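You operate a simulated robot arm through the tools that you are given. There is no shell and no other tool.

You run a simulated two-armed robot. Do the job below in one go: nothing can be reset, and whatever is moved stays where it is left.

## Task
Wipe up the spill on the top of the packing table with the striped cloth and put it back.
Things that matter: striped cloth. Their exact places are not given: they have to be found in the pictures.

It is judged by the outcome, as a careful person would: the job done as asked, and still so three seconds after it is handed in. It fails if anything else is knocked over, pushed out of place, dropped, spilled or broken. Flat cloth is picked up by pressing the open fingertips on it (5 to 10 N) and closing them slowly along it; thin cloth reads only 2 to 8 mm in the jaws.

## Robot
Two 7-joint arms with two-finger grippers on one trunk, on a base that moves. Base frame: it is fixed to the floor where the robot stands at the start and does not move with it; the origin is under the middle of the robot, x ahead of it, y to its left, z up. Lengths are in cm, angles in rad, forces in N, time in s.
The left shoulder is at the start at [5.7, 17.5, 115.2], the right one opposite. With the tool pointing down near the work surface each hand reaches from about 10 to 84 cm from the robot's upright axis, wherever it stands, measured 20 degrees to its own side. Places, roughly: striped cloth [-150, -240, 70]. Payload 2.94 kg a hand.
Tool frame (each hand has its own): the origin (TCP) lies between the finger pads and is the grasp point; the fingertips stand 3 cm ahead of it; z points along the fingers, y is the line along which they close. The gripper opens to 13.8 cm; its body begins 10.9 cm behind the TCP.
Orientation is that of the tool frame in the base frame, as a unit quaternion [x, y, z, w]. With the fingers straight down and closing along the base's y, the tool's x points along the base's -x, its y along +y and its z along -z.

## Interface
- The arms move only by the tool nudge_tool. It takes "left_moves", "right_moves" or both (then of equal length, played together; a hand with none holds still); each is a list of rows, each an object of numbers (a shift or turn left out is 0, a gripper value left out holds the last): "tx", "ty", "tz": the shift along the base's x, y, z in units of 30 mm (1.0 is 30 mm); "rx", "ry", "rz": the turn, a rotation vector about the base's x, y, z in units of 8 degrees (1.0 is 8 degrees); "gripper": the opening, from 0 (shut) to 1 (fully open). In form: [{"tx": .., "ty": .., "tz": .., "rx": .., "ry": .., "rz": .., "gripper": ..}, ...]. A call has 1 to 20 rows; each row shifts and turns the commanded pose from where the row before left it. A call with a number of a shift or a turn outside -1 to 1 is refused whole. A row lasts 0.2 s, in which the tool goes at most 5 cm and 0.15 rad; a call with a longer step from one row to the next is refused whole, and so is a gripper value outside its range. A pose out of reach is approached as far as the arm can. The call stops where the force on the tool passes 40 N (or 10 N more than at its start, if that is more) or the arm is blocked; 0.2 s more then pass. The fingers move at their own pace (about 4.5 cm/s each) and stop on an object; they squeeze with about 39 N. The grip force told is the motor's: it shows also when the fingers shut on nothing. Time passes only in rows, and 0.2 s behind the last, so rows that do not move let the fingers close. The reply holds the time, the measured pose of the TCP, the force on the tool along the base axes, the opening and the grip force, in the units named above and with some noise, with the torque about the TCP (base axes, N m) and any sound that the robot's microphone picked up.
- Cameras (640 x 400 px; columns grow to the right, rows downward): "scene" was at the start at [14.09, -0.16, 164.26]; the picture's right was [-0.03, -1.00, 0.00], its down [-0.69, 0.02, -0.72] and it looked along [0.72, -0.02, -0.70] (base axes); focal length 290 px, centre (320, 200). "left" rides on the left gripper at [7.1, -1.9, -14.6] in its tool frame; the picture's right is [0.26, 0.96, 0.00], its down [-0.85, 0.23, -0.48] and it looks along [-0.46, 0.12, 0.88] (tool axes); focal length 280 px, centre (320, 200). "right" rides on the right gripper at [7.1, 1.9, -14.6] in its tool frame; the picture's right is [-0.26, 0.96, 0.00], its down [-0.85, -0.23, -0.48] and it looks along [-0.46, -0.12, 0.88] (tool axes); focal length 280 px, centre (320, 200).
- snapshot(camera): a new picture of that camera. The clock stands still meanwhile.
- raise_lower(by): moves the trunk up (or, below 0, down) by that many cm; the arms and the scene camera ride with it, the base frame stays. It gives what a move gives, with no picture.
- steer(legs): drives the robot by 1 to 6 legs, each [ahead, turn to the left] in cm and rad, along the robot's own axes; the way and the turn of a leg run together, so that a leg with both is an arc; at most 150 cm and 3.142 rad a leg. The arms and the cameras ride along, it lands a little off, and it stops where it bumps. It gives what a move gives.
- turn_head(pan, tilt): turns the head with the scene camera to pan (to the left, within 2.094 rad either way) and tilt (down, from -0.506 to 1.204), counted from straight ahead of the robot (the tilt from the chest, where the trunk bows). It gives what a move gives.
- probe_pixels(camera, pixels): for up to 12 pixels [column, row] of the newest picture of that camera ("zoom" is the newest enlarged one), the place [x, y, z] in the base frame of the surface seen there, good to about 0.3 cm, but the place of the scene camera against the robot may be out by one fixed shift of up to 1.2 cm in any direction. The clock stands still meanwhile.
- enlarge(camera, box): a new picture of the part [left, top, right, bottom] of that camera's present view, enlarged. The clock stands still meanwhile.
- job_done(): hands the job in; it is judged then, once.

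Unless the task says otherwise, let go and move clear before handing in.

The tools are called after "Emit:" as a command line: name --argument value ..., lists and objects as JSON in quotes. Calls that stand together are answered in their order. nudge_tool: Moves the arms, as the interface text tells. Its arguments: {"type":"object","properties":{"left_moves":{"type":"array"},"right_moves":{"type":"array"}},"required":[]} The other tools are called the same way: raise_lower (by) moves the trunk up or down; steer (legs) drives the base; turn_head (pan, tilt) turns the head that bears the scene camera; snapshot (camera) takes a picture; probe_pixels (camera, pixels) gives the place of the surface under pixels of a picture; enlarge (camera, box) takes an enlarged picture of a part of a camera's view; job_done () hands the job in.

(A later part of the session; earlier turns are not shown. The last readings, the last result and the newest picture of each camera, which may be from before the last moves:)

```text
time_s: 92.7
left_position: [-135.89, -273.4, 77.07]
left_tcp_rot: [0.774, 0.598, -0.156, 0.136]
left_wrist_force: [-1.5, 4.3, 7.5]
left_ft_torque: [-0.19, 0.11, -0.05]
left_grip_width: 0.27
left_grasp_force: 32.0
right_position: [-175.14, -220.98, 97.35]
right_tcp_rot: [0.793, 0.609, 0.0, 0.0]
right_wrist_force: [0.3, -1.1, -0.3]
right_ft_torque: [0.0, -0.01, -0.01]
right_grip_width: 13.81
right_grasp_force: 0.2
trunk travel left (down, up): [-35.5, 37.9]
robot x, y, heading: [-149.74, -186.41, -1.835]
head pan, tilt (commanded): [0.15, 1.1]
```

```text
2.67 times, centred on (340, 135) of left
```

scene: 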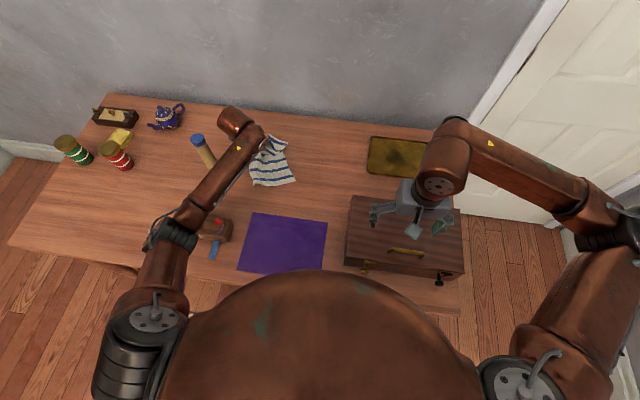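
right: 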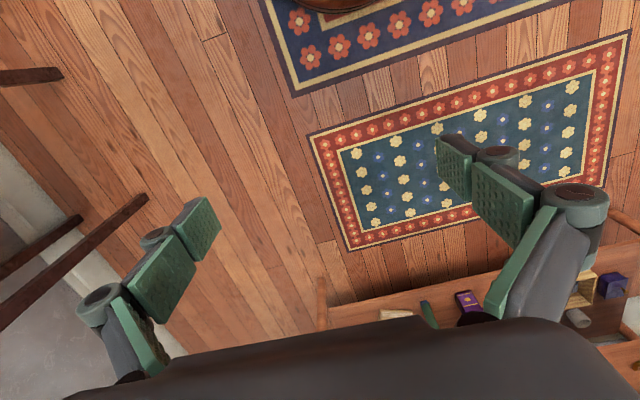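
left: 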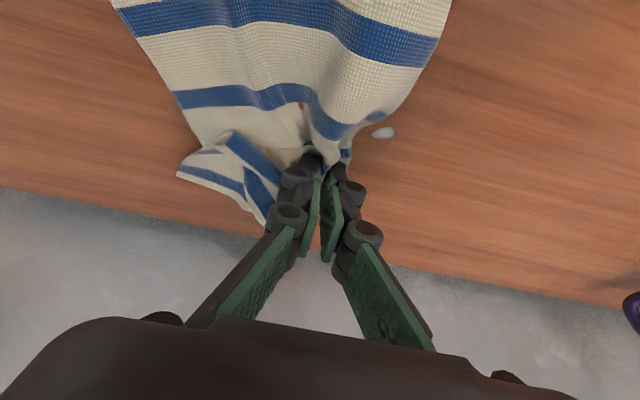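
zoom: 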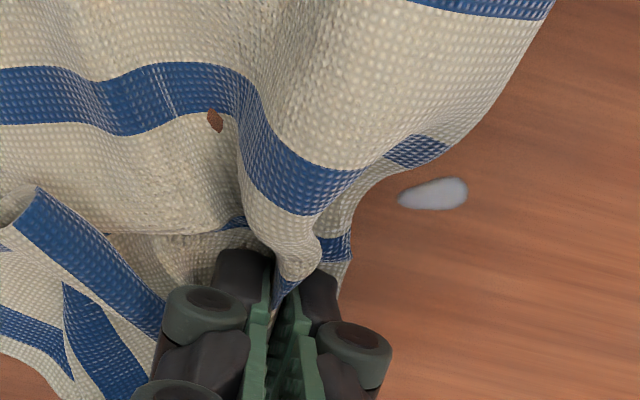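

The remaining drop is at [-132.4,-271.3], about 3 cm left and 4 cm back of the tips. I'll sweep left, then stroke back over it.

Emit:
nudge_tool --left_moves '[{"tx": 0.29, "ty": -0.078}, {"tx": 0.29, "ty": -0.078}, {"tx": 0.29, "ty": -0.078}, {"tx": 0.29, "ty": -0.078}, {"tx": 0.078, "ty": 0.29}, {"tx": 0.078, "ty": 0.29}, {"tx": 0.078, "ty": 0.29}, {"tx": 0.078, "ty": 0.29}, {"tx": 0.078, "ty": 0.29}, {}]'

Emit:
snapshot --camera "left"

Emit:
snapshot --camera "scene"

```text
time_s: 94.9
left_position: [-131.23, -270.01, 77.17]
left_tcp_rot: [0.774, 0.597, -0.157, 0.137]
left_wrist_force: [-0.3, -2.3, 6.1]
left_ft_torque: [0.39, -0.06, -0.02]
left_grip_width: 0.81
left_grasp_force: 35.9
right_position: [-175.26, -220.96, 97.38]
right_tcp_rot: [0.794, 0.609, -0.001, 0.001]
right_wrist_force: [0.4, 0.3, -0.2]
right_ft_torque: [0.0, -0.01, 0.0]
right_grip_width: 13.79
right_grasp_force: 0.0
trunk travel left (down, up): [-35.5, 37.9]
robot x, y, heading: [-149.94, -186.41, -1.836]
head pan, tilt (commanded): [0.15, 1.1]
```

```text
taken
```

left: 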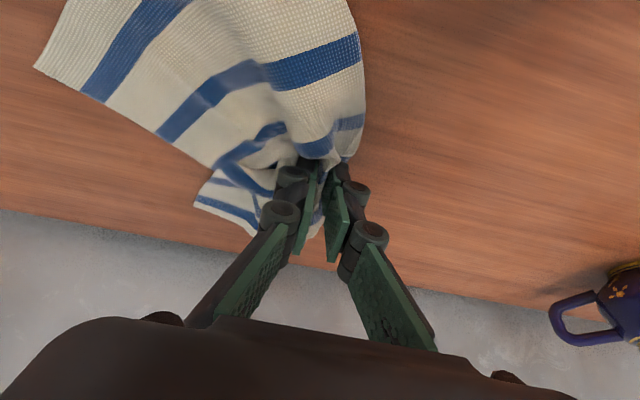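

```text
taken
```

scene: 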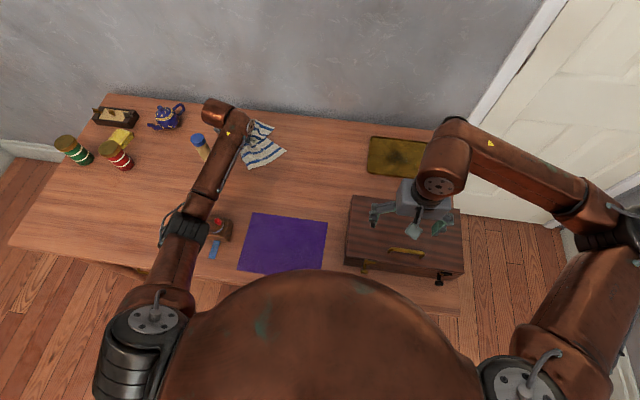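

No spill is visible now. The gripper is getting near the tube, though, so I'll check that gap before any stroke back.

Emit:
enlarge --camera "scene" --box '[150, 80, 310, 200]'

Emit:
probe_pixels --camera "scene" --pixels '[[198, 138], [204, 150], [207, 160], [210, 170], [214, 150], [222, 140], [232, 150], [206, 110], [240, 155]]'

```text
3.33 times, centred on (230, 140) of scene
```

zoom: 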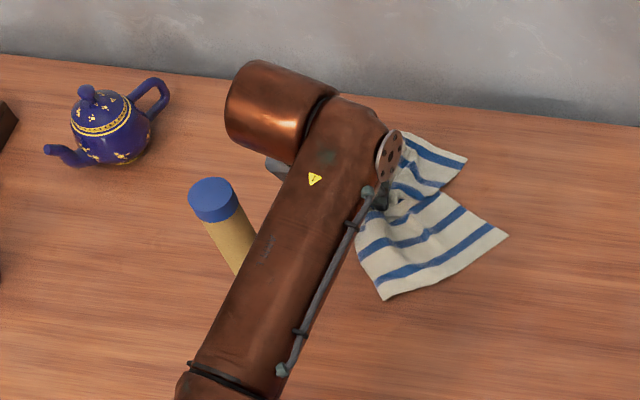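

```text
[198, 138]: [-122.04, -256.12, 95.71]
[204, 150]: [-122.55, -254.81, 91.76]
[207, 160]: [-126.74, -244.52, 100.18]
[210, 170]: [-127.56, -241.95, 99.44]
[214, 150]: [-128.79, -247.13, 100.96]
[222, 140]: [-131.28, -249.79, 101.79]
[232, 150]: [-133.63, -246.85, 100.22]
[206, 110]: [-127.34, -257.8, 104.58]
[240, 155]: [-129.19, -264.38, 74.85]
```

The wrist is only a few cm from the tube top at [-122,-256,95.7], so no further left or back here. I'll stroke rightward across the middle of the spill area, away from the tube.

Emit:
nudge_tool --left_moves '[{"tx": -0.29, "ty": 0.078}, {"tx": -0.29, "ty": 0.078}, {"tx": -0.29, "ty": 0.078}, {"tx": -0.29, "ty": 0.078}, {"tx": -0.29, "ty": 0.078}, {"tx": -0.29, "ty": 0.078}, {"tx": -0.29, "ty": 0.078}, {"tx": -0.29, "ty": 0.078}, {}]'

Emit:
snapshot --camera "left"

Emit:
snapshot --camera "scene"

```text
time_s: 96.9
left_position: [-138.31, -268.13, 77.09]
left_tcp_rot: [0.774, 0.598, -0.157, 0.136]
left_wrist_force: [5.4, -2.5, 8.9]
left_ft_torque: [-0.2, -0.37, 0.13]
left_grip_width: 0.28
left_grasp_force: 28.3
right_position: [-175.13, -221.06, 97.52]
right_tcp_rot: [0.793, 0.609, 0.0, 0.0]
right_wrist_force: [-0.2, 0.3, 0.0]
right_ft_torque: [0.03, 0.02, 0.01]
right_grip_width: 13.81
right_grasp_force: 0.1
trunk travel left (down, up): [-35.5, 37.9]
robot x, y, heading: [-149.72, -186.33, -1.831]
head pan, tilt (commanded): [0.15, 1.1]
```

```text
taken
```

left: 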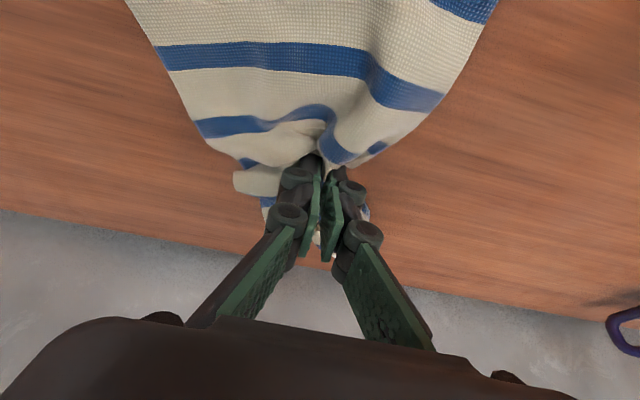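

```text
taken
```

scene: 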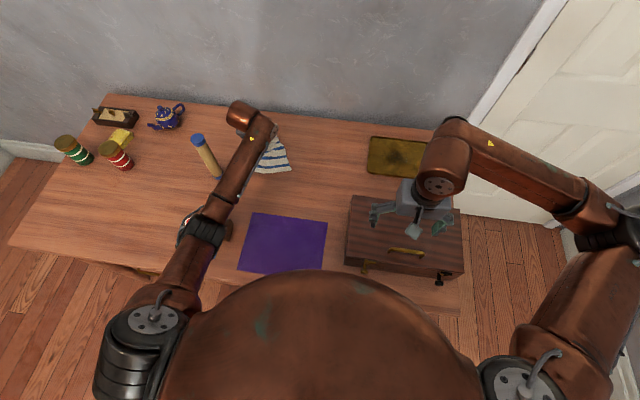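

The wood left of the cloth (400,150) looks clean. I'll slide the cloth further right off the area to see whether anything is left under it.

Emit:
nudge_tool --left_moves '[{"tx": -0.4, "ty": 0.11, "tz": 0.03}, {"tx": -0.4, "ty": 0.11, "tz": 0.03}, {"tx": -0.4, "ty": 0.11}, {"tx": -0.4, "ty": 0.11}, {"tx": -0.4, "ty": 0.11}, {"tx": -0.4, "ty": 0.11}, {"tx": -0.4, "ty": 0.11}, {"tx": -0.4, "ty": 0.11}, {}]'

Emit:
snapshot --camera "left"

Emit:
snapshot --camera "scene"

Emit:
enlarge --camera "scene" --box '[170, 90, 330, 210]'

```text
time_s: 98.9
left_position: [-148.05, -265.45, 77.11]
left_tcp_rot: [0.775, 0.598, -0.156, 0.136]
left_wrist_force: [-0.6, 5.0, 7.9]
left_ft_torque: [-0.04, 0.11, -0.03]
left_grip_width: 0.15
left_grasp_force: 31.9
right_position: [-175.25, -221.08, 97.42]
right_tcp_rot: [0.793, 0.609, 0.0, 0.0]
right_wrist_force: [-0.9, 0.3, -0.6]
right_ft_torque: [0.04, 0.0, -0.02]
right_grip_width: 13.78
right_grasp_force: 0.0
trunk travel left (down, up): [-35.5, 37.9]
robot x, y, heading: [-149.46, -186.1, -1.83]
head pan, tilt (commanded): [0.15, 1.1]
```

```text
taken
```

left: 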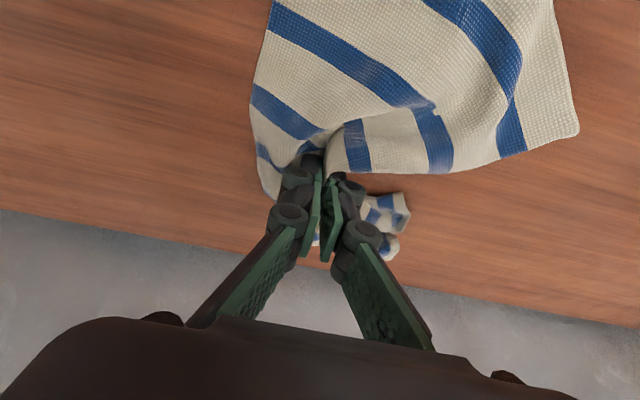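

```text
taken
```

scene: 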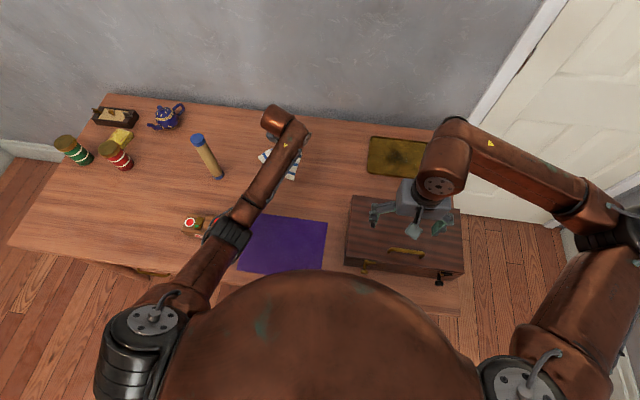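

```text
3.33 times, centred on (250, 150) of scene
```

zoom: 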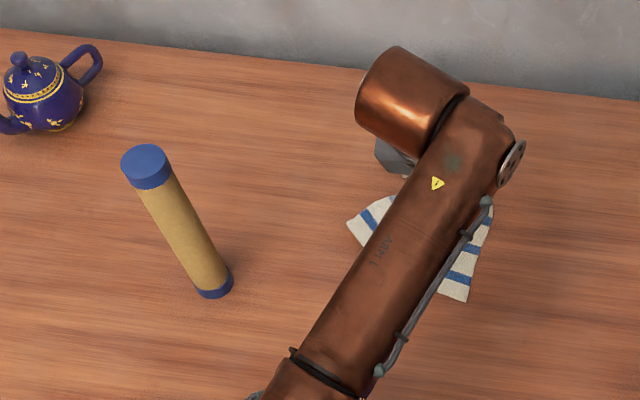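

The spill area (zoom 250–320, 150–200) is clean. The jaw reading (1.5 mm) shows the grip on the cloth has nearly run out, so I'll let go here on bare wood, rise straight up, set the tool upright again, and look at how the cloth lies before carrying it home.

Emit:
nudge_tool --left_moves '[{"tz": 0.1, "gripper": 0.15}, {"gripper": 0.25}, {"tz": 0.3}, {"tz": 0.6}, {"tz": 0.8}, {"tz": 0.9}, {"tz": 0.9}, {"tz": 0.9}, {"rx": 0.72, "ry": -0.195, "tz": 0.5}, {"rx": 0.72, "ry": -0.195, "tz": 0.5}, {"rx": 0.72, "ry": -0.195, "tz": 0.5}, {"rx": 0.72, "ry": -0.195, "tz": 0.5}, {}]'

Emit:
nudge_tool --left_moves '[{"tx": 0.3, "ty": 0.95, "rx": 0.05, "ry": 0.18}, {"tx": 0.3, "ty": 0.95}, {"tx": 0.3, "ty": 0.95}, {"tx": 0.3, "ty": 0.95}, {}]'

Emit:
snapshot --camera "left"

Emit:
snapshot --camera "scene"

```text
time_s: 101.7
left_position: [-147.75, -265.56, 96.59]
left_tcp_rot: [0.793, 0.609, 0.009, 0.009]
left_wrist_force: [0.3, 0.5, -0.3]
left_ft_torque: [0.0, 0.04, -0.02]
left_grip_width: 3.46
left_grasp_force: 0.1
right_position: [-175.19, -221.08, 97.28]
right_tcp_rot: [0.794, 0.608, 0.001, -0.001]
right_wrist_force: [0.9, 0.6, -0.5]
right_ft_torque: [0.0, 0.05, -0.04]
right_grip_width: 13.78
right_grasp_force: 0.0
trunk travel left (down, up): [-35.5, 37.9]
robot x, y, heading: [-150.11, -186.01, -1.835]
head pan, tilt (commanded): [0.15, 1.1]
```

```text
time_s: 102.9
left_position: [-144.26, -254.1, 96.69]
left_tcp_rot: [0.794, 0.608, 0.0, 0.0]
left_wrist_force: [-0.3, -0.5, 0.0]
left_ft_torque: [-0.02, 0.02, -0.02]
left_grip_width: 3.45
left_grasp_force: 0.1
right_position: [-175.23, -221.1, 97.37]
right_tcp_rot: [0.794, 0.608, 0.001, 0.001]
right_wrist_force: [0.7, 0.5, -0.4]
right_ft_torque: [0.02, 0.01, 0.0]
right_grip_width: 13.78
right_grasp_force: 0.1
trunk travel left (down, up): [-35.5, 37.9]
robot x, y, heading: [-150.05, -186.47, -1.83]
head pan, tilt (commanded): [0.15, 1.1]
```

```text
taken
```

left: 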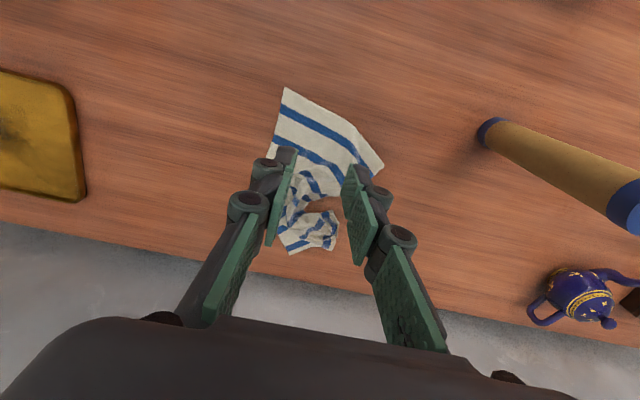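

```text
taken
```

scene: 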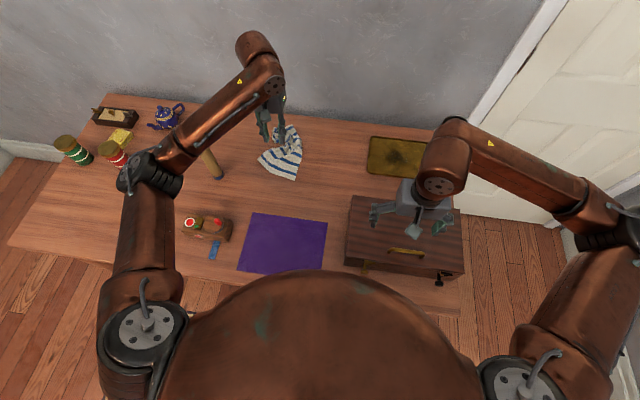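

The cloth lies crumpled around [-146,-261], and no white puddle is visible. I'll zoom in on the cloth and on the former spill place.

Emit:
enlarge --camera "left" --box '[230, 70, 430, 270]'

Emit:
probe_pixels --camera "left" --pixels '[[283, 90], [382, 165], [270, 155], [300, 185], [335, 195], [290, 250], [335, 240], [320, 150], [300, 125], [320, 205]]'

Emit:
enlarge --camera "scene" --box '[190, 90, 330, 200]'

```text
2.00 times, centred on (330, 170) of left
```

zoom: 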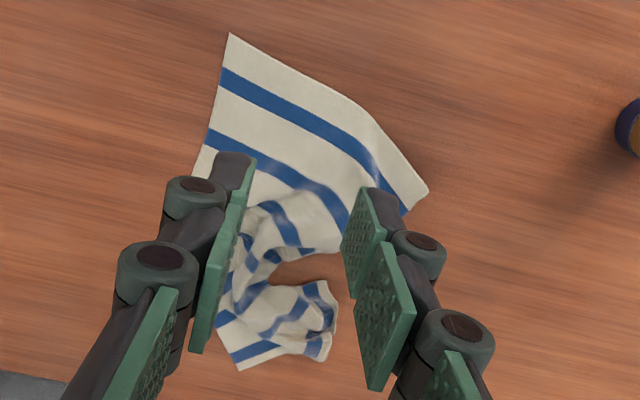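

```text
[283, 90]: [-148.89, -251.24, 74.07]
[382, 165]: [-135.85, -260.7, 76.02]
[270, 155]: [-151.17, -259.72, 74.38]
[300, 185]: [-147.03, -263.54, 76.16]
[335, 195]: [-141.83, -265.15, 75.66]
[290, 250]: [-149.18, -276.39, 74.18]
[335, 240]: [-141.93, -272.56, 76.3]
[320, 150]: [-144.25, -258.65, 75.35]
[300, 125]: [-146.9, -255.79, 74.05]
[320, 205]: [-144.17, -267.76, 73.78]
```

```text
3.64 times, centred on (260, 145) of scene
```

zoom: 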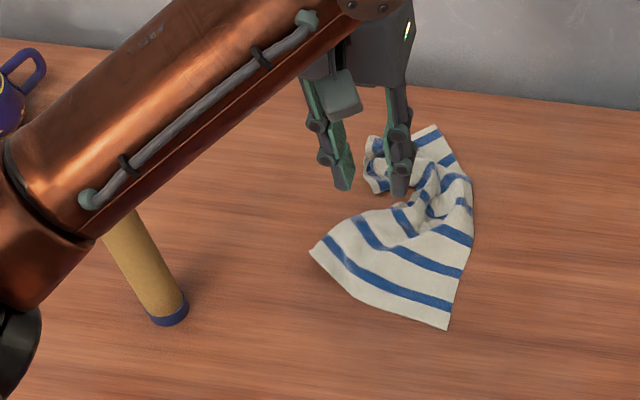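

The cloth's near edge (from [-149,-251] to [-136,-261]) still faces me with the rest bunched behind it. I'll pinch it about 4 cm in from that edge, near [-144.8,-259], and then draw it back toward me so it straightens out behind the pinch.

Emit:
nudge_tool --left_moves '[{"tx": -0.09, "ty": -0.8, "gripper": 0.5}, {"tx": -0.09, "ty": -0.8}, {"tz": -0.9}, {"tz": -0.9}, {"tz": -0.9}, {"tz": -0.9}, {"tz": -0.9}, {}]'

Emit:
snapshot --camera "left"

```text
time_s: 104.7
left_position: [-144.81, -258.85, 83.27]
left_tcp_rot: [0.794, 0.608, 0.0, 0.0]
left_wrist_force: [0.0, 0.5, -0.4]
left_ft_torque: [-0.04, 0.02, 0.01]
left_grip_width: 6.88
left_grasp_force: 0.0
right_position: [-175.12, -221.13, 97.36]
right_tcp_rot: [0.793, 0.609, 0.001, -0.001]
right_wrist_force: [0.4, -0.2, -0.2]
right_ft_torque: [0.01, 0.02, 0.0]
right_grip_width: 13.81
right_grasp_force: 0.1
trunk travel left (down, up): [-35.5, 37.9]
robot x, y, heading: [-149.87, -186.37, -1.832]
head pan, tilt (commanded): [0.15, 1.1]
```

```text
taken
```

left: 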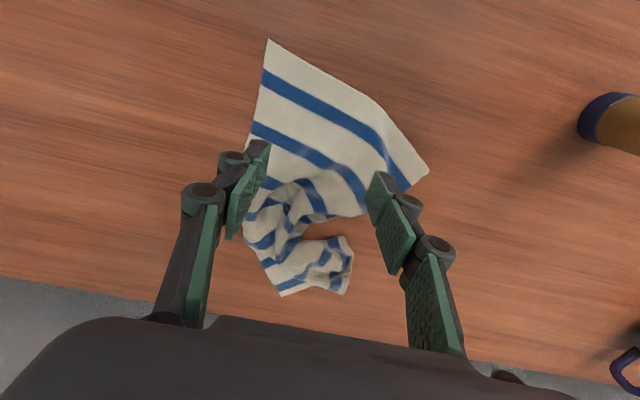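

Both fingers will land on the cloth about 4 cm behind its near edge. Lowering to contact.

Emit:
nudge_tool --left_moves '[{"tz": -0.6}, {"tz": -0.5}, {"tz": -0.4}, {"tz": -0.25}, {}, {}]'

Emit:
nudge_tool --left_moves '[{"tz": -0.1}, {}, {"tz": -0.07}, {}]'

Emit:
nudge_tool --left_moves '[{"tz": -0.06}, {}]'

```text
time_s: 106.1
left_position: [-144.95, -258.86, 77.87]
left_tcp_rot: [0.794, 0.609, 0.0, -0.001]
left_wrist_force: [-0.2, 0.7, -0.3]
left_ft_torque: [-0.01, 0.03, 0.0]
left_grip_width: 6.91
left_grasp_force: 0.1
right_position: [-175.14, -221.03, 97.36]
right_tcp_rot: [0.794, 0.608, 0.0, 0.0]
right_wrist_force: [0.1, 0.0, -0.2]
right_ft_torque: [-0.01, 0.0, 0.01]
right_grip_width: 13.81
right_grasp_force: 0.1
trunk travel left (down, up): [-35.5, 37.9]
robot x, y, heading: [-149.74, -186.31, -1.831]
head pan, tilt (commanded): [0.15, 1.1]
```

```text
time_s: 107.1
left_position: [-144.91, -258.87, 77.41]
left_tcp_rot: [0.793, 0.609, 0.0, 0.0]
left_wrist_force: [0.1, 0.6, -0.1]
left_ft_torque: [-0.02, 0.07, 0.01]
left_grip_width: 6.88
left_grasp_force: 0.1
right_position: [-175.26, -221.12, 97.36]
right_tcp_rot: [0.793, 0.609, 0.0, 0.0]
right_wrist_force: [-0.4, -1.5, -0.4]
right_ft_torque: [-0.01, 0.04, -0.01]
right_grip_width: 13.77
right_grasp_force: 0.0
trunk travel left (down, up): [-35.5, 37.9]
robot x, y, heading: [-149.67, -186.07, -1.833]
head pan, tilt (commanded): [0.15, 1.1]
```

```text
time_s: 107.7
left_position: [-144.68, -258.92, 77.1]
left_tcp_rot: [0.793, 0.609, 0.0, 0.0]
left_wrist_force: [0.5, 0.6, -0.2]
left_ft_torque: [-0.04, 0.02, -0.01]
left_grip_width: 6.9
left_grasp_force: 0.0
right_position: [-175.21, -221.11, 97.34]
right_tcp_rot: [0.794, 0.608, 0.0, 0.0]
right_wrist_force: [0.5, 0.2, -0.8]
right_ft_torque: [0.0, 0.01, -0.01]
right_grip_width: 13.8
right_grasp_force: 0.0
trunk travel left (down, up): [-35.5, 37.9]
robot x, y, heading: [-149.99, -186.19, -1.832]
head pan, tilt (commanded): [0.15, 1.1]
```

Emit:
nudge_tool --left_moves '[{"tz": -0.05}, {}]'

Emit:
nudge_tool --left_moves '[{"tz": -0.03}, {}]'

```text
time_s: 108.3
left_position: [-144.82, -258.87, 77.15]
left_tcp_rot: [0.793, 0.609, 0.0, 0.0]
left_wrist_force: [-0.2, 0.0, 2.2]
left_ft_torque: [-0.05, -0.12, -0.01]
left_grip_width: 6.89
left_grasp_force: 0.0
right_position: [-175.34, -221.0, 97.31]
right_tcp_rot: [0.794, 0.609, -0.001, -0.001]
right_wrist_force: [-0.6, 0.0, 0.3]
right_ft_torque: [0.01, 0.01, -0.02]
right_grip_width: 13.79
right_grasp_force: 0.1
trunk travel left (down, up): [-35.5, 37.9]
robot x, y, heading: [-149.6, -186.34, -1.828]
head pan, tilt (commanded): [0.15, 1.1]
```

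```text
time_s: 108.9
left_position: [-144.79, -258.99, 77.07]
left_tcp_rot: [0.793, 0.609, 0.0, 0.002]
left_wrist_force: [1.2, 0.4, 6.8]
left_ft_torque: [-0.11, -0.3, 0.07]
left_grip_width: 6.92
left_grasp_force: 1.8
right_position: [-175.16, -221.04, 97.31]
right_tcp_rot: [0.794, 0.608, 0.0, 0.001]
right_wrist_force: [-0.8, 0.1, 0.2]
right_ft_torque: [-0.02, 0.03, 0.03]
right_grip_width: 13.81
right_grasp_force: 0.0
trunk travel left (down, up): [-35.5, 37.9]
robot x, y, heading: [-150.05, -186.37, -1.832]
head pan, tilt (commanded): [0.15, 1.1]
```

7 N, mostly on the left finger; I'll roll 1° to level and start closing.

Emit:
nudge_tool --left_moves '[{"rx": -0.033, "ry": -0.12}, {"tz": -0.01}, {}]'

Emit:
nudge_tool --left_moves '[{"gripper": 0.48}, {"gripper": 0.46}, {"gripper": 0.44}]'

```text
time_s: 109.7
left_position: [-144.88, -259.02, 77.09]
left_tcp_rot: [0.793, 0.609, 0.005, 0.007]
left_wrist_force: [-0.2, -0.9, 2.8]
left_ft_torque: [-0.01, -0.03, 0.0]
left_grip_width: 6.88
left_grasp_force: 0.3
right_position: [-175.11, -220.98, 97.27]
right_tcp_rot: [0.793, 0.609, 0.0, 0.0]
right_wrist_force: [-0.4, -0.2, -0.7]
right_ft_torque: [0.01, -0.01, 0.01]
right_grip_width: 13.82
right_grasp_force: 0.0
trunk travel left (down, up): [-35.5, 37.9]
robot x, y, heading: [-150.0, -186.14, -1.836]
head pan, tilt (commanded): [0.15, 1.1]
```

```text
time_s: 110.5
left_position: [-144.84, -258.88, 77.17]
left_tcp_rot: [0.793, 0.609, 0.005, 0.007]
left_wrist_force: [0.0, 1.0, 7.0]
left_ft_torque: [-0.05, 0.0, -0.02]
left_grip_width: 6.12
left_grasp_force: 0.2
right_position: [-175.32, -221.03, 97.4]
right_tcp_rot: [0.793, 0.61, 0.0, 0.001]
right_wrist_force: [0.8, -0.7, -0.3]
right_ft_torque: [-0.01, 0.02, -0.04]
right_grip_width: 13.79
right_grasp_force: 0.1
trunk travel left (down, up): [-35.5, 37.9]
robot x, y, heading: [-149.95, -186.43, -1.834]
head pan, tilt (commanded): [0.15, 1.1]
```

Balanced at 7 N. Continuing slowly.

Emit:
nudge_tool --left_moves '[{"gripper": 0.42}, {"gripper": 0.4}, {"gripper": 0.38}]'

Emit:
nudge_tool --left_moves '[{"gripper": 0.36}, {"gripper": 0.34}, {"gripper": 0.32}]'

```text
time_s: 111.3
left_position: [-144.86, -258.87, 77.21]
left_tcp_rot: [0.794, 0.608, 0.006, 0.007]
left_wrist_force: [-0.3, -2.4, 10.3]
left_ft_torque: [-0.06, -0.04, -0.03]
left_grip_width: 5.21
left_grasp_force: 0.1
right_position: [-175.22, -221.04, 97.32]
right_tcp_rot: [0.793, 0.609, -0.001, 0.001]
right_wrist_force: [0.4, 0.0, -0.5]
right_ft_torque: [0.01, -0.02, 0.01]
right_grip_width: 13.8
right_grasp_force: 0.1
trunk travel left (down, up): [-35.5, 37.9]
robot x, y, heading: [-150.0, -186.14, -1.83]
head pan, tilt (commanded): [0.15, 1.1]
```

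```text
time_s: 112.1
left_position: [-144.79, -258.91, 77.19]
left_tcp_rot: [0.793, 0.609, 0.006, 0.009]
left_wrist_force: [0.8, -1.1, 13.0]
left_ft_torque: [-0.13, -0.18, -0.05]
left_grip_width: 4.43
left_grasp_force: 0.1
right_position: [-175.26, -221.02, 97.45]
right_tcp_rot: [0.794, 0.608, -0.001, 0.0]
right_wrist_force: [0.0, 0.8, 0.1]
right_ft_torque: [-0.03, 0.0, -0.03]
right_grip_width: 13.78
right_grasp_force: 0.0
trunk travel left (down, up): [-35.5, 37.9]
robot x, y, heading: [-149.79, -186.17, -1.833]
head pan, tilt (commanded): [0.15, 1.1]
```

Emit:
nudge_tool --left_moves '[{"gripper": 0.3}, {"gripper": 0.28}, {"gripper": 0.26}]'

Emit:
nudge_tool --left_moves '[{"gripper": 0.24}, {"gripper": 0.22}, {"gripper": 0.2}]'

Emit:
snapshot --camera "left"

```text
time_s: 112.9
left_position: [-144.74, -258.97, 77.27]
left_tcp_rot: [0.793, 0.609, 0.005, 0.009]
left_wrist_force: [2.5, -1.5, 17.2]
left_ft_torque: [-0.18, -0.29, -0.02]
left_grip_width: 3.62
left_grasp_force: 2.9
right_position: [-175.33, -220.94, 97.43]
right_tcp_rot: [0.793, 0.609, -0.001, 0.001]
right_wrist_force: [-0.3, -0.9, 0.5]
right_ft_torque: [-0.02, 0.02, -0.02]
right_grip_width: 13.83
right_grasp_force: 0.1
trunk travel left (down, up): [-35.5, 37.9]
robot x, y, heading: [-149.76, -186.41, -1.836]
head pan, tilt (commanded): [0.15, 1.1]
```

```text
time_s: 113.7
left_position: [-144.91, -258.86, 77.11]
left_tcp_rot: [0.793, 0.609, 0.005, 0.007]
left_wrist_force: [2.6, -0.6, 15.9]
left_ft_torque: [-0.11, -0.28, 0.02]
left_grip_width: 2.83
left_grasp_force: 0.2
right_position: [-175.34, -220.94, 97.38]
right_tcp_rot: [0.794, 0.609, -0.002, 0.0]
right_wrist_force: [0.5, -0.1, -0.2]
right_ft_torque: [-0.01, 0.01, 0.01]
right_grip_width: 13.78
right_grasp_force: 0.1
trunk travel left (down, up): [-35.5, 37.9]
robot x, y, heading: [-150.07, -186.23, -1.834]
head pan, tilt (commanded): [0.15, 1.1]
```

```text
taken
```

left: 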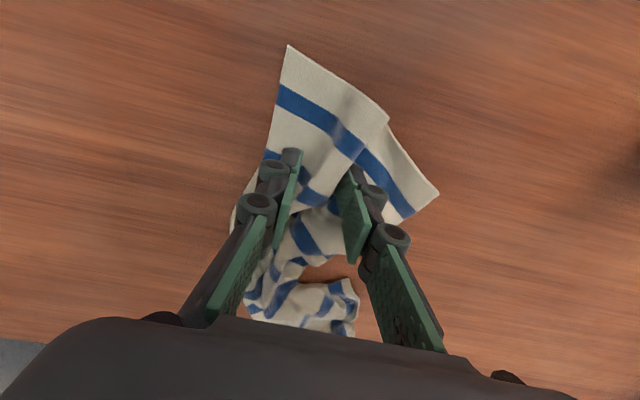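

The ridge between the fingers (320,180) is large this time. I'll close the rest.

Emit:
nudge_tool --left_moves '[{"gripper": 0.18}, {"gripper": 0.16}, {"gripper": 0.14}, {"gripper": 0.12}]'

Emit:
nudge_tool --left_moves '[{"gripper": 0.1}, {"gripper": 0.08}, {"gripper": 0.05}, {"gripper": 0.02}, {"gripper": 0.0}, {}, {}]'

Emit:
nudge_tool --left_moves '[{"tz": 0.2}, {"tz": 0.2}, {"tz": 0.2}, {"tz": 0.2}, {}]'

Emit:
snapshot --camera "left"

```text
time_s: 114.7
left_position: [-144.79, -258.82, 77.03]
left_tcp_rot: [0.793, 0.609, 0.004, 0.008]
left_wrist_force: [3.1, -0.8, 13.4]
left_ft_torque: [-0.1, -0.24, 0.04]
left_grip_width: 1.65
left_grasp_force: 0.0
right_position: [-175.18, -220.91, 97.45]
right_tcp_rot: [0.793, 0.609, -0.001, 0.001]
right_wrist_force: [0.2, 0.3, 0.5]
right_ft_torque: [0.01, 0.02, 0.05]
right_grip_width: 13.8
right_grasp_force: 0.1
trunk travel left (down, up): [-35.5, 37.9]
robot x, y, heading: [-150.08, -186.11, -1.827]
head pan, tilt (commanded): [0.15, 1.1]
```

```text
time_s: 116.3
left_position: [-144.76, -258.86, 76.96]
left_tcp_rot: [0.793, 0.609, 0.005, 0.007]
left_wrist_force: [-2.0, 0.2, 2.6]
left_ft_torque: [-0.15, 0.04, -0.03]
left_grip_width: 0.08
left_grasp_force: 25.1
right_position: [-175.3, -221.0, 97.32]
right_tcp_rot: [0.794, 0.608, 0.0, -0.001]
right_wrist_force: [-0.2, -0.1, 0.8]
right_ft_torque: [0.01, 0.04, -0.01]
right_grip_width: 13.82
right_grasp_force: 0.0
trunk travel left (down, up): [-35.5, 37.9]
robot x, y, heading: [-149.7, -186.54, -1.831]
head pan, tilt (commanded): [0.15, 1.1]
```

```text
time_s: 117.5
left_position: [-144.67, -258.93, 79.57]
left_tcp_rot: [0.794, 0.608, 0.005, 0.007]
left_wrist_force: [6.1, 0.4, -1.1]
left_ft_torque: [-0.15, -0.04, 0.02]
left_grip_width: 0.0
left_grasp_force: 24.1
right_position: [-175.12, -221.13, 97.32]
right_tcp_rot: [0.793, 0.609, 0.0, 0.0]
right_wrist_force: [0.6, 0.3, 0.0]
right_ft_torque: [0.03, -0.01, -0.03]
right_grip_width: 13.81
right_grasp_force: 0.0
trunk travel left (down, up): [-35.5, 37.9]
robot x, y, heading: [-149.7, -186.1, -1.835]
head pan, tilt (commanded): [0.15, 1.1]
```

```text
taken
```

left: 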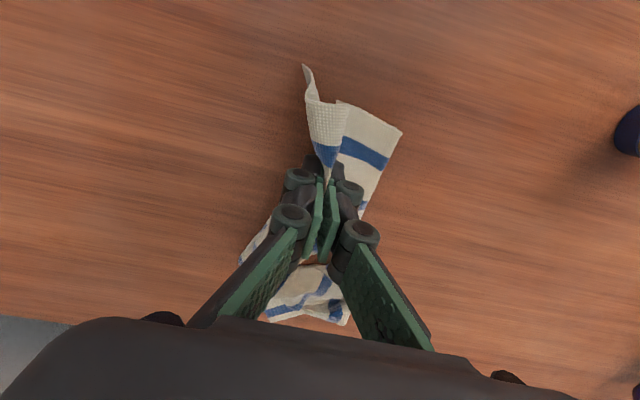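

The jaws read 0.0, but the cloth's near edge is standing up within the fingers and a 6 N pull shows. I'll draw it back gently a few cm and see if it follows.

Emit:
nudge_tool --left_moves '[{"tx": -0.03, "ty": 0.2}, {"tx": -0.03, "ty": 0.2}, {"tx": -0.03, "ty": 0.2}, {"tx": -0.03, "ty": 0.2}, {"tx": -0.03, "ty": 0.2}, {"tx": -0.03, "ty": 0.2}, {}]'

Emit:
snapshot --camera "left"

```text
time_s: 119.1
left_position: [-145.39, -255.26, 79.42]
left_tcp_rot: [0.793, 0.609, 0.006, 0.007]
left_wrist_force: [0.6, 0.0, 0.2]
left_ft_torque: [0.06, 0.13, -0.02]
left_grip_width: 0.74
left_grasp_force: 35.1
right_position: [-175.19, -221.13, 97.37]
right_tcp_rot: [0.794, 0.608, 0.0, 0.0]
right_wrist_force: [-0.1, -0.1, 0.4]
right_ft_torque: [0.02, -0.01, 0.03]
right_grip_width: 13.79
right_grasp_force: 0.0
trunk travel left (down, up): [-35.5, 37.9]
robot x, y, heading: [-150.03, -186.24, -1.829]
head pan, tilt (commanded): [0.15, 1.1]
```

```text
taken
```

left: 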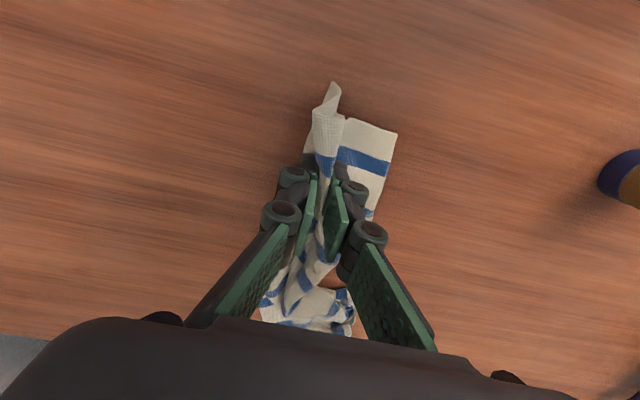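

The cloth follows and the jaws now read 7.4 mm. I'll keep drawing it back toward its home, stopping before the mat.

Emit:
nudge_tool --left_moves '[{"tx": -0.045, "ty": 0.3}, {"tx": -0.045, "ty": 0.34}, {"tx": -0.045, "ty": 0.34}, {"tx": -0.045, "ty": 0.34}, {"tx": -0.045, "ty": 0.34}, {"tx": -0.045, "ty": 0.34}, {"tx": -0.045, "ty": 0.34}, {"tx": -0.045, "ty": 0.34}, {"tx": -0.045, "ty": 0.34}, {}]'

Emit:
snapshot --camera "left"

Emit:
snapshot --camera "scene"

```text
time_s: 121.3
left_position: [-146.62, -246.27, 79.46]
left_tcp_rot: [0.793, 0.61, 0.005, 0.007]
left_wrist_force: [0.8, -0.6, -1.9]
left_ft_torque: [0.04, 0.0, 0.02]
left_grip_width: 0.71
left_grasp_force: 39.2
right_position: [-175.15, -221.06, 97.42]
right_tcp_rot: [0.793, 0.609, -0.001, 0.0]
right_wrist_force: [-0.5, 0.3, 0.8]
right_ft_torque: [0.01, 0.01, 0.0]
right_grip_width: 13.8
right_grasp_force: 0.1
trunk travel left (down, up): [-35.5, 37.9]
robot x, y, heading: [-149.69, -186.38, -1.834]
head pan, tilt (commanded): [0.15, 1.1]
```

```text
taken
```

left: 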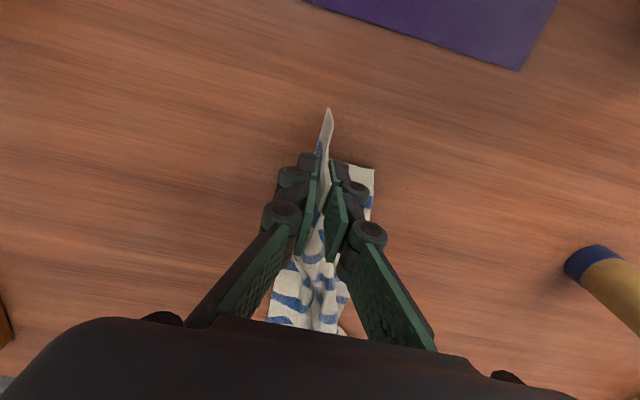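

```text
taken
```

scene: 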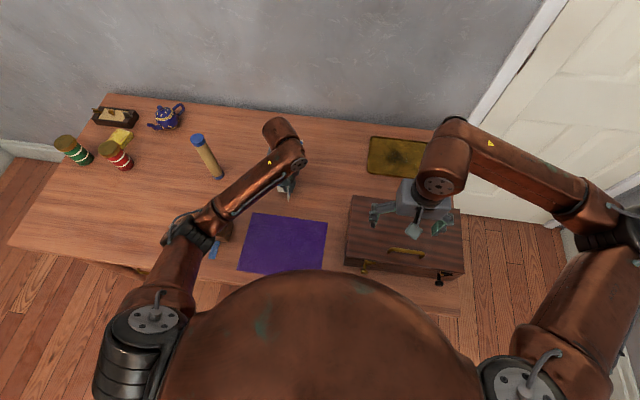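

Still 7 mm held, and the spill's former place at scene (255,142) is bare wood. My elbow is now above the radio-like box at (205,228), so I'll check its height before coming closer.

Emit:
probe_pixels --camera "scene" --pixels '[[190, 232], [175, 225], [205, 212], [215, 200], [240, 182], [200, 245], [215, 240]]'

Emit:
enlarge --camera "scene" --box '[150, 180, 250, 270]'

Emit:
snapshot --camera "right"

```text
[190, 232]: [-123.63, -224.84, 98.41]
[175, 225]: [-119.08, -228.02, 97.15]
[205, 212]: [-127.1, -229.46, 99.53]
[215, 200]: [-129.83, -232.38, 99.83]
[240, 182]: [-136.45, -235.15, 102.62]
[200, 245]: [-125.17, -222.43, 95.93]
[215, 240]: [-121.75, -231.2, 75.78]
```

```text
4.44 times, centred on (200, 225) of scene
```

zoom: 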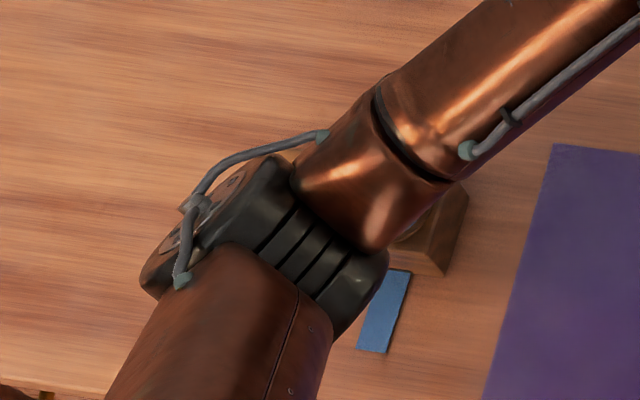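

```text
taken
```

right: 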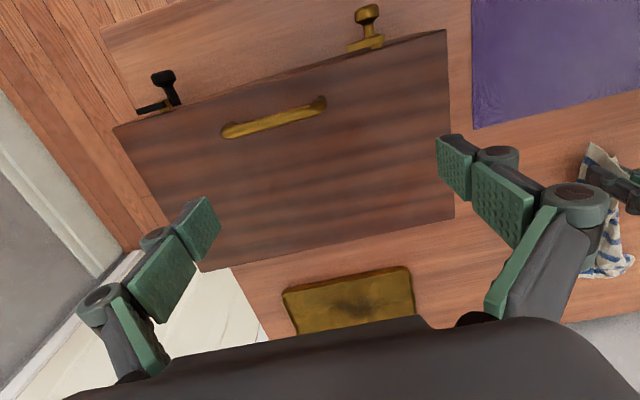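

The elbow's underside is only about 4–5 cm above the box's knob, so I'll raise the trunk 6 cm; this also lifts the leading part of the cloth so it will pass above the mat.

Emit:
raise_lower --by 6

Emit:
snapshot --camera "left"

Emit:
snapshot --camera "scene"

```text
time_s: 122.3
left_position: [-146.52, -246.25, 85.28]
left_tcp_rot: [0.793, 0.609, 0.006, 0.007]
left_wrist_force: [-0.2, -0.3, 3.7]
left_ft_torque: [0.07, 0.14, 0.0]
left_grip_width: 0.29
left_grasp_force: 39.1
right_position: [-175.19, -221.11, 103.27]
right_tcp_rot: [0.794, 0.609, 0.0, 0.0]
right_wrist_force: [0.5, -0.8, -0.1]
right_ft_torque: [0.01, 0.0, -0.03]
right_grip_width: 13.81
right_grasp_force: 0.0
trunk travel left (down, up): [-41.5, 31.9]
robot x, y, heading: [-149.55, -186.16, -1.834]
head pan, tilt (commanded): [0.15, 1.1]
```

```text
taken
```

left: 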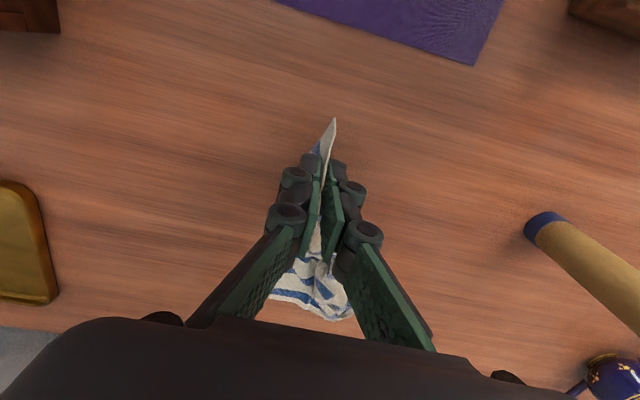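

```text
taken
```

scene: 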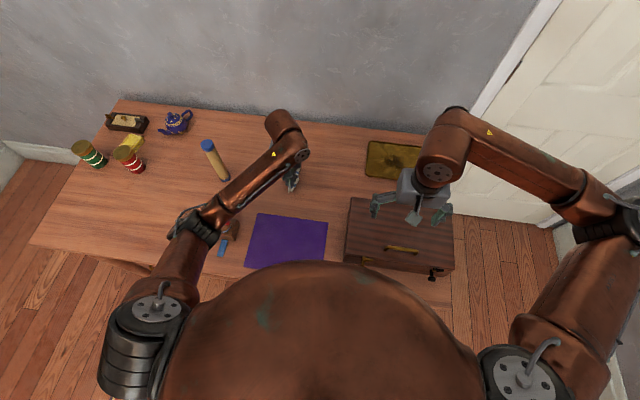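

The elbow is higher now and the cloth is still in the jaws. I'll draw it on home slowly, descending a little as I go.

Emit:
nudge_tool --left_moves '[{"tx": -0.04, "ty": 0.2, "tz": -0.15}, {"tx": -0.04, "ty": 0.3, "tz": -0.15}, {"tx": -0.04, "ty": 0.33, "tz": -0.15}, {"tx": -0.04, "ty": 0.33, "tz": -0.15}, {"tx": -0.04, "ty": 0.33, "tz": -0.1}, {"tx": -0.04, "ty": 0.33, "tz": -0.1}, {"tx": -0.04, "ty": 0.33, "tz": -0.1}, {}]'

Emit:
snapshot --camera "left"

Emit:
snapshot --camera "scene"

```text
time_s: 124.1
left_position: [-147.23, -239.73, 82.78]
left_tcp_rot: [0.793, 0.609, 0.006, 0.007]
left_wrist_force: [1.5, -0.9, 0.8]
left_ft_torque: [0.03, 0.03, -0.02]
left_grip_width: 0.47
left_grasp_force: 30.3
right_position: [-175.29, -221.05, 103.3]
right_tcp_rot: [0.793, 0.609, 0.0, 0.001]
right_wrist_force: [-0.3, 0.5, -0.3]
right_ft_torque: [-0.01, 0.0, -0.03]
right_grip_width: 13.79
right_grasp_force: 0.0
trunk travel left (down, up): [-41.5, 31.9]
robot x, y, heading: [-149.82, -186.23, -1.833]
head pan, tilt (commanded): [0.15, 1.1]
```

```text
taken
```

left: 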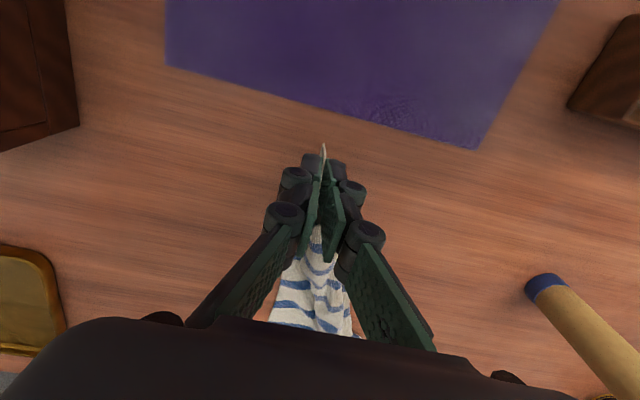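

```text
taken
```

scene: 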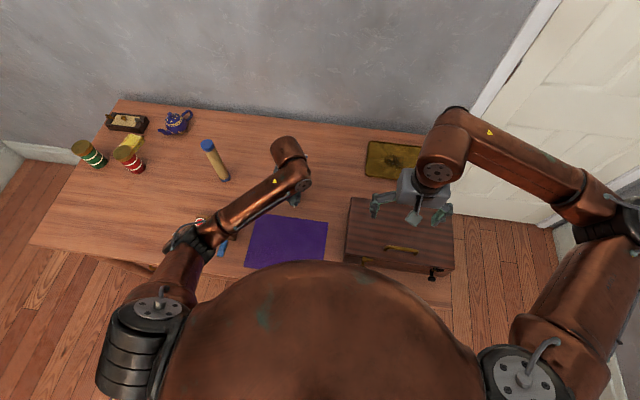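

The cloth still follows (4.7 mm), and I'm at the mat's far edge. Quick check of the elbow height, then the last 6 cm.

Emit:
probe_pixels --camera "scene" --pixels '[[190, 240], [205, 235], [215, 225], [225, 215], [250, 195], [201, 219]]'

Emit:
enlarge --camera "scene" --box '[160, 180, 350, 290]'

Emit:
snapshot --camera "right"

```text
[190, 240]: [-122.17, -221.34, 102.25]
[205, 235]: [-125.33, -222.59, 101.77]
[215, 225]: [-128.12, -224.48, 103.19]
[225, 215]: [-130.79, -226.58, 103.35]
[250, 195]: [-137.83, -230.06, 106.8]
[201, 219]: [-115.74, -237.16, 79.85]
```

```text
3.37 times, centred on (255, 235) of scene
```

zoom: 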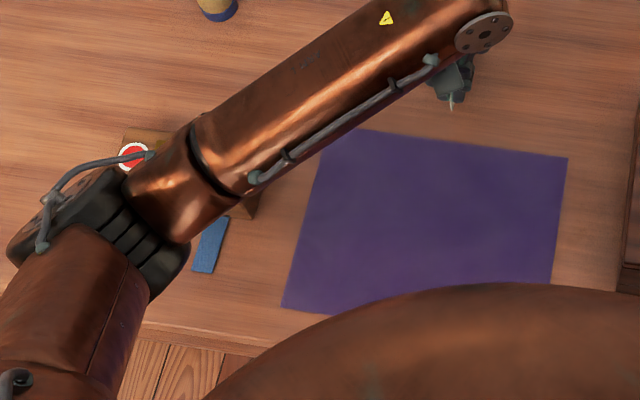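

```text
taken
```

right: 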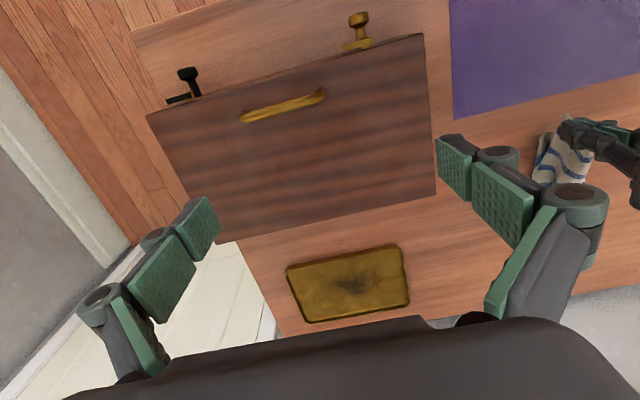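

The elbow underside is now about 8 cm above the box. I'll draw the cloth the last stretch above the mat's edge and then lower it, still moving slightly toward me so it lies stretched.

Emit:
nudge_tool --left_moves '[{"tx": -0.02, "ty": 0.25}, {"tx": -0.02, "ty": 0.3}, {"tx": -0.02, "ty": 0.3}, {"tx": -0.02, "ty": 0.3}, {"tx": -0.02, "ty": 0.3}, {"tx": -0.02, "ty": 0.3}, {"tx": -0.02, "ty": 0.3}, {}]'

Emit:
snapshot --camera "left"

Emit:
snapshot --camera "right"

Emit:
snapshot --camera "scene"

```text
time_s: 125.9
left_position: [-147.89, -233.56, 82.64]
left_tcp_rot: [0.793, 0.609, 0.005, 0.006]
left_wrist_force: [-0.2, 0.4, 1.7]
left_ft_torque: [-0.01, -0.02, -0.02]
left_grip_width: 0.02
left_grasp_force: 30.3
right_position: [-175.24, -221.07, 103.33]
right_tcp_rot: [0.794, 0.608, 0.0, 0.0]
right_wrist_force: [-0.8, -0.4, 1.3]
right_ft_torque: [0.03, 0.01, 0.02]
right_grip_width: 13.79
right_grasp_force: 0.1
trunk travel left (down, up): [-41.5, 31.9]
robot x, y, heading: [-149.98, -186.24, -1.837]
head pan, tilt (commanded): [0.15, 1.1]
```

```text
taken
```

left: 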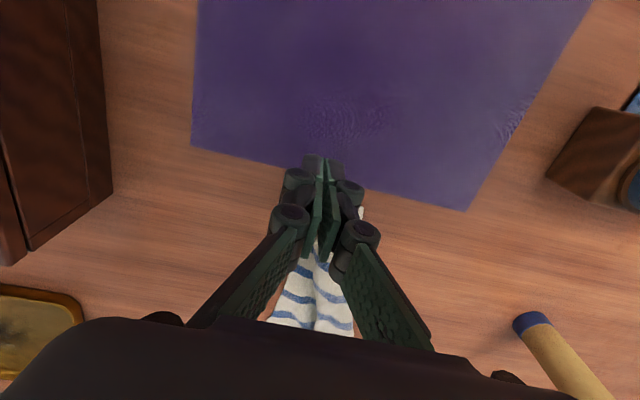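

```text
taken
```

right: 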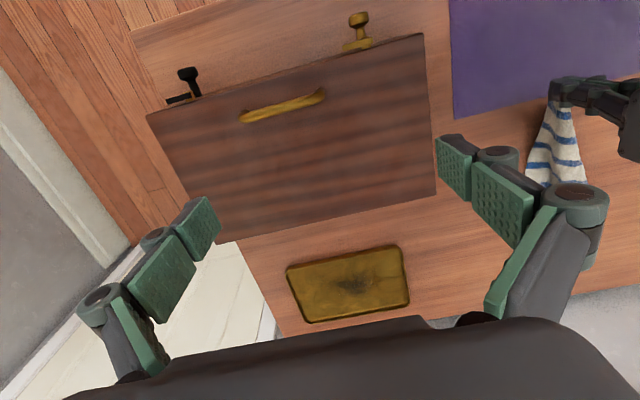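

```text
taken
```

scene: 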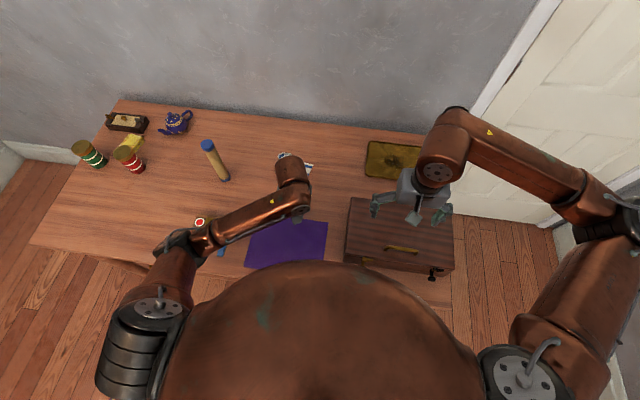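

The right wrist camera shows the cloth hanging from the left fingertips and fanning out across its home place, but the grip is nearly gone. I'll lower it now, easing slightly toward me, and release just above the surface.

Emit:
nudge_tool --left_moves '[{"tx": 0.0, "ty": 0.08, "tz": -0.2}, {"tx": 0.0, "ty": 0.08, "tz": -0.25}, {"tx": 0.0, "ty": 0.08, "tz": -0.25}, {"ty": 0.08, "tz": -0.25}, {"ty": 0.05, "tz": -0.25}, {"tz": -0.25}, {}]'

Emit:
snapshot --camera "left"

Emit:
snapshot --camera "right"

```text
time_s: 127.5
left_position: [-147.62, -232.42, 78.39]
left_tcp_rot: [0.793, 0.609, 0.005, 0.006]
left_wrist_force: [-0.6, -0.5, 1.7]
left_ft_torque: [-0.01, -0.02, -0.01]
left_grip_width: 0.02
left_grasp_force: 31.0
right_position: [-175.15, -221.1, 103.32]
right_tcp_rot: [0.793, 0.609, 0.0, 0.0]
right_wrist_force: [0.3, -0.1, -0.4]
right_ft_torque: [-0.02, -0.03, -0.01]
right_grip_width: 13.79
right_grasp_force: 0.0
trunk travel left (down, up): [-41.5, 31.9]
robot x, y, heading: [-149.84, -186.13, -1.833]
head pan, tilt (commanded): [0.15, 1.1]
```

```text
taken
```

left: 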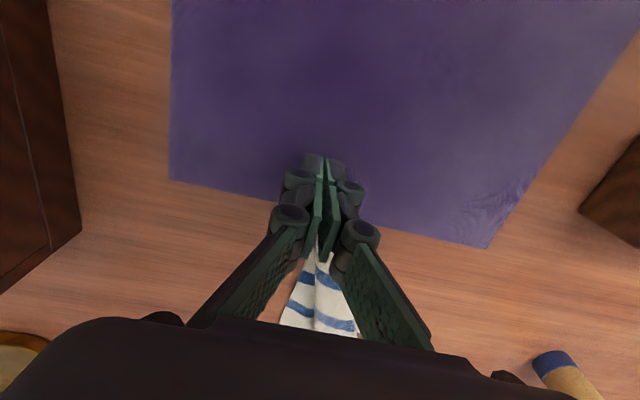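

```text
taken
```

right: 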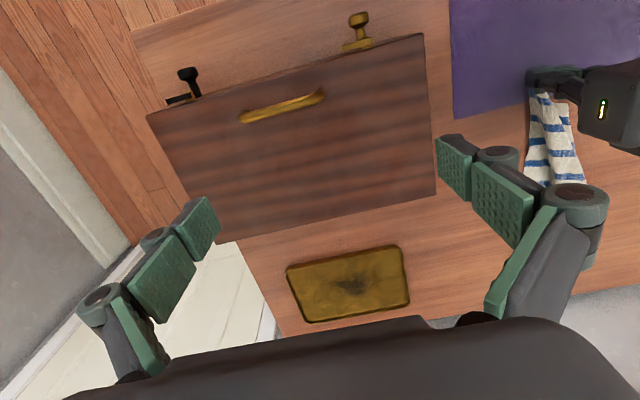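

The cloth now lies stretched forward from the fingertips. I'll check where its far end is before releasing.

Emit:
snapshot --camera "scene"

Emit:
enlarge --camera "scene" --box '[230, 130, 360, 270]'

Emit:
probe_pixels --camera "right" --pixels '[[530, 92], [572, 100], [528, 175], [580, 178], [550, 140]]'

```text
taken
```

scene: 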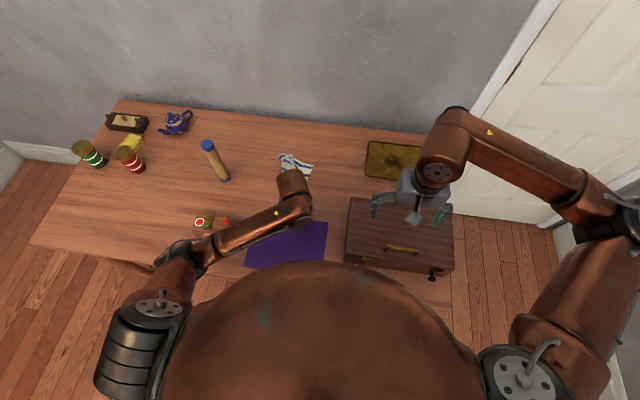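

```text
2.86 times, centred on (295, 200) of scene
```

zoom: 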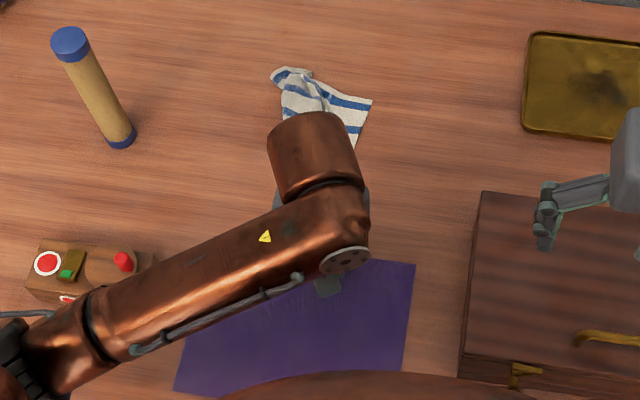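

```text
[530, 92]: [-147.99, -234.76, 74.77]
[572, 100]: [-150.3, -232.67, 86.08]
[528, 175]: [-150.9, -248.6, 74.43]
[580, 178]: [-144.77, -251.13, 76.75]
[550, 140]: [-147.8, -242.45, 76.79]
```

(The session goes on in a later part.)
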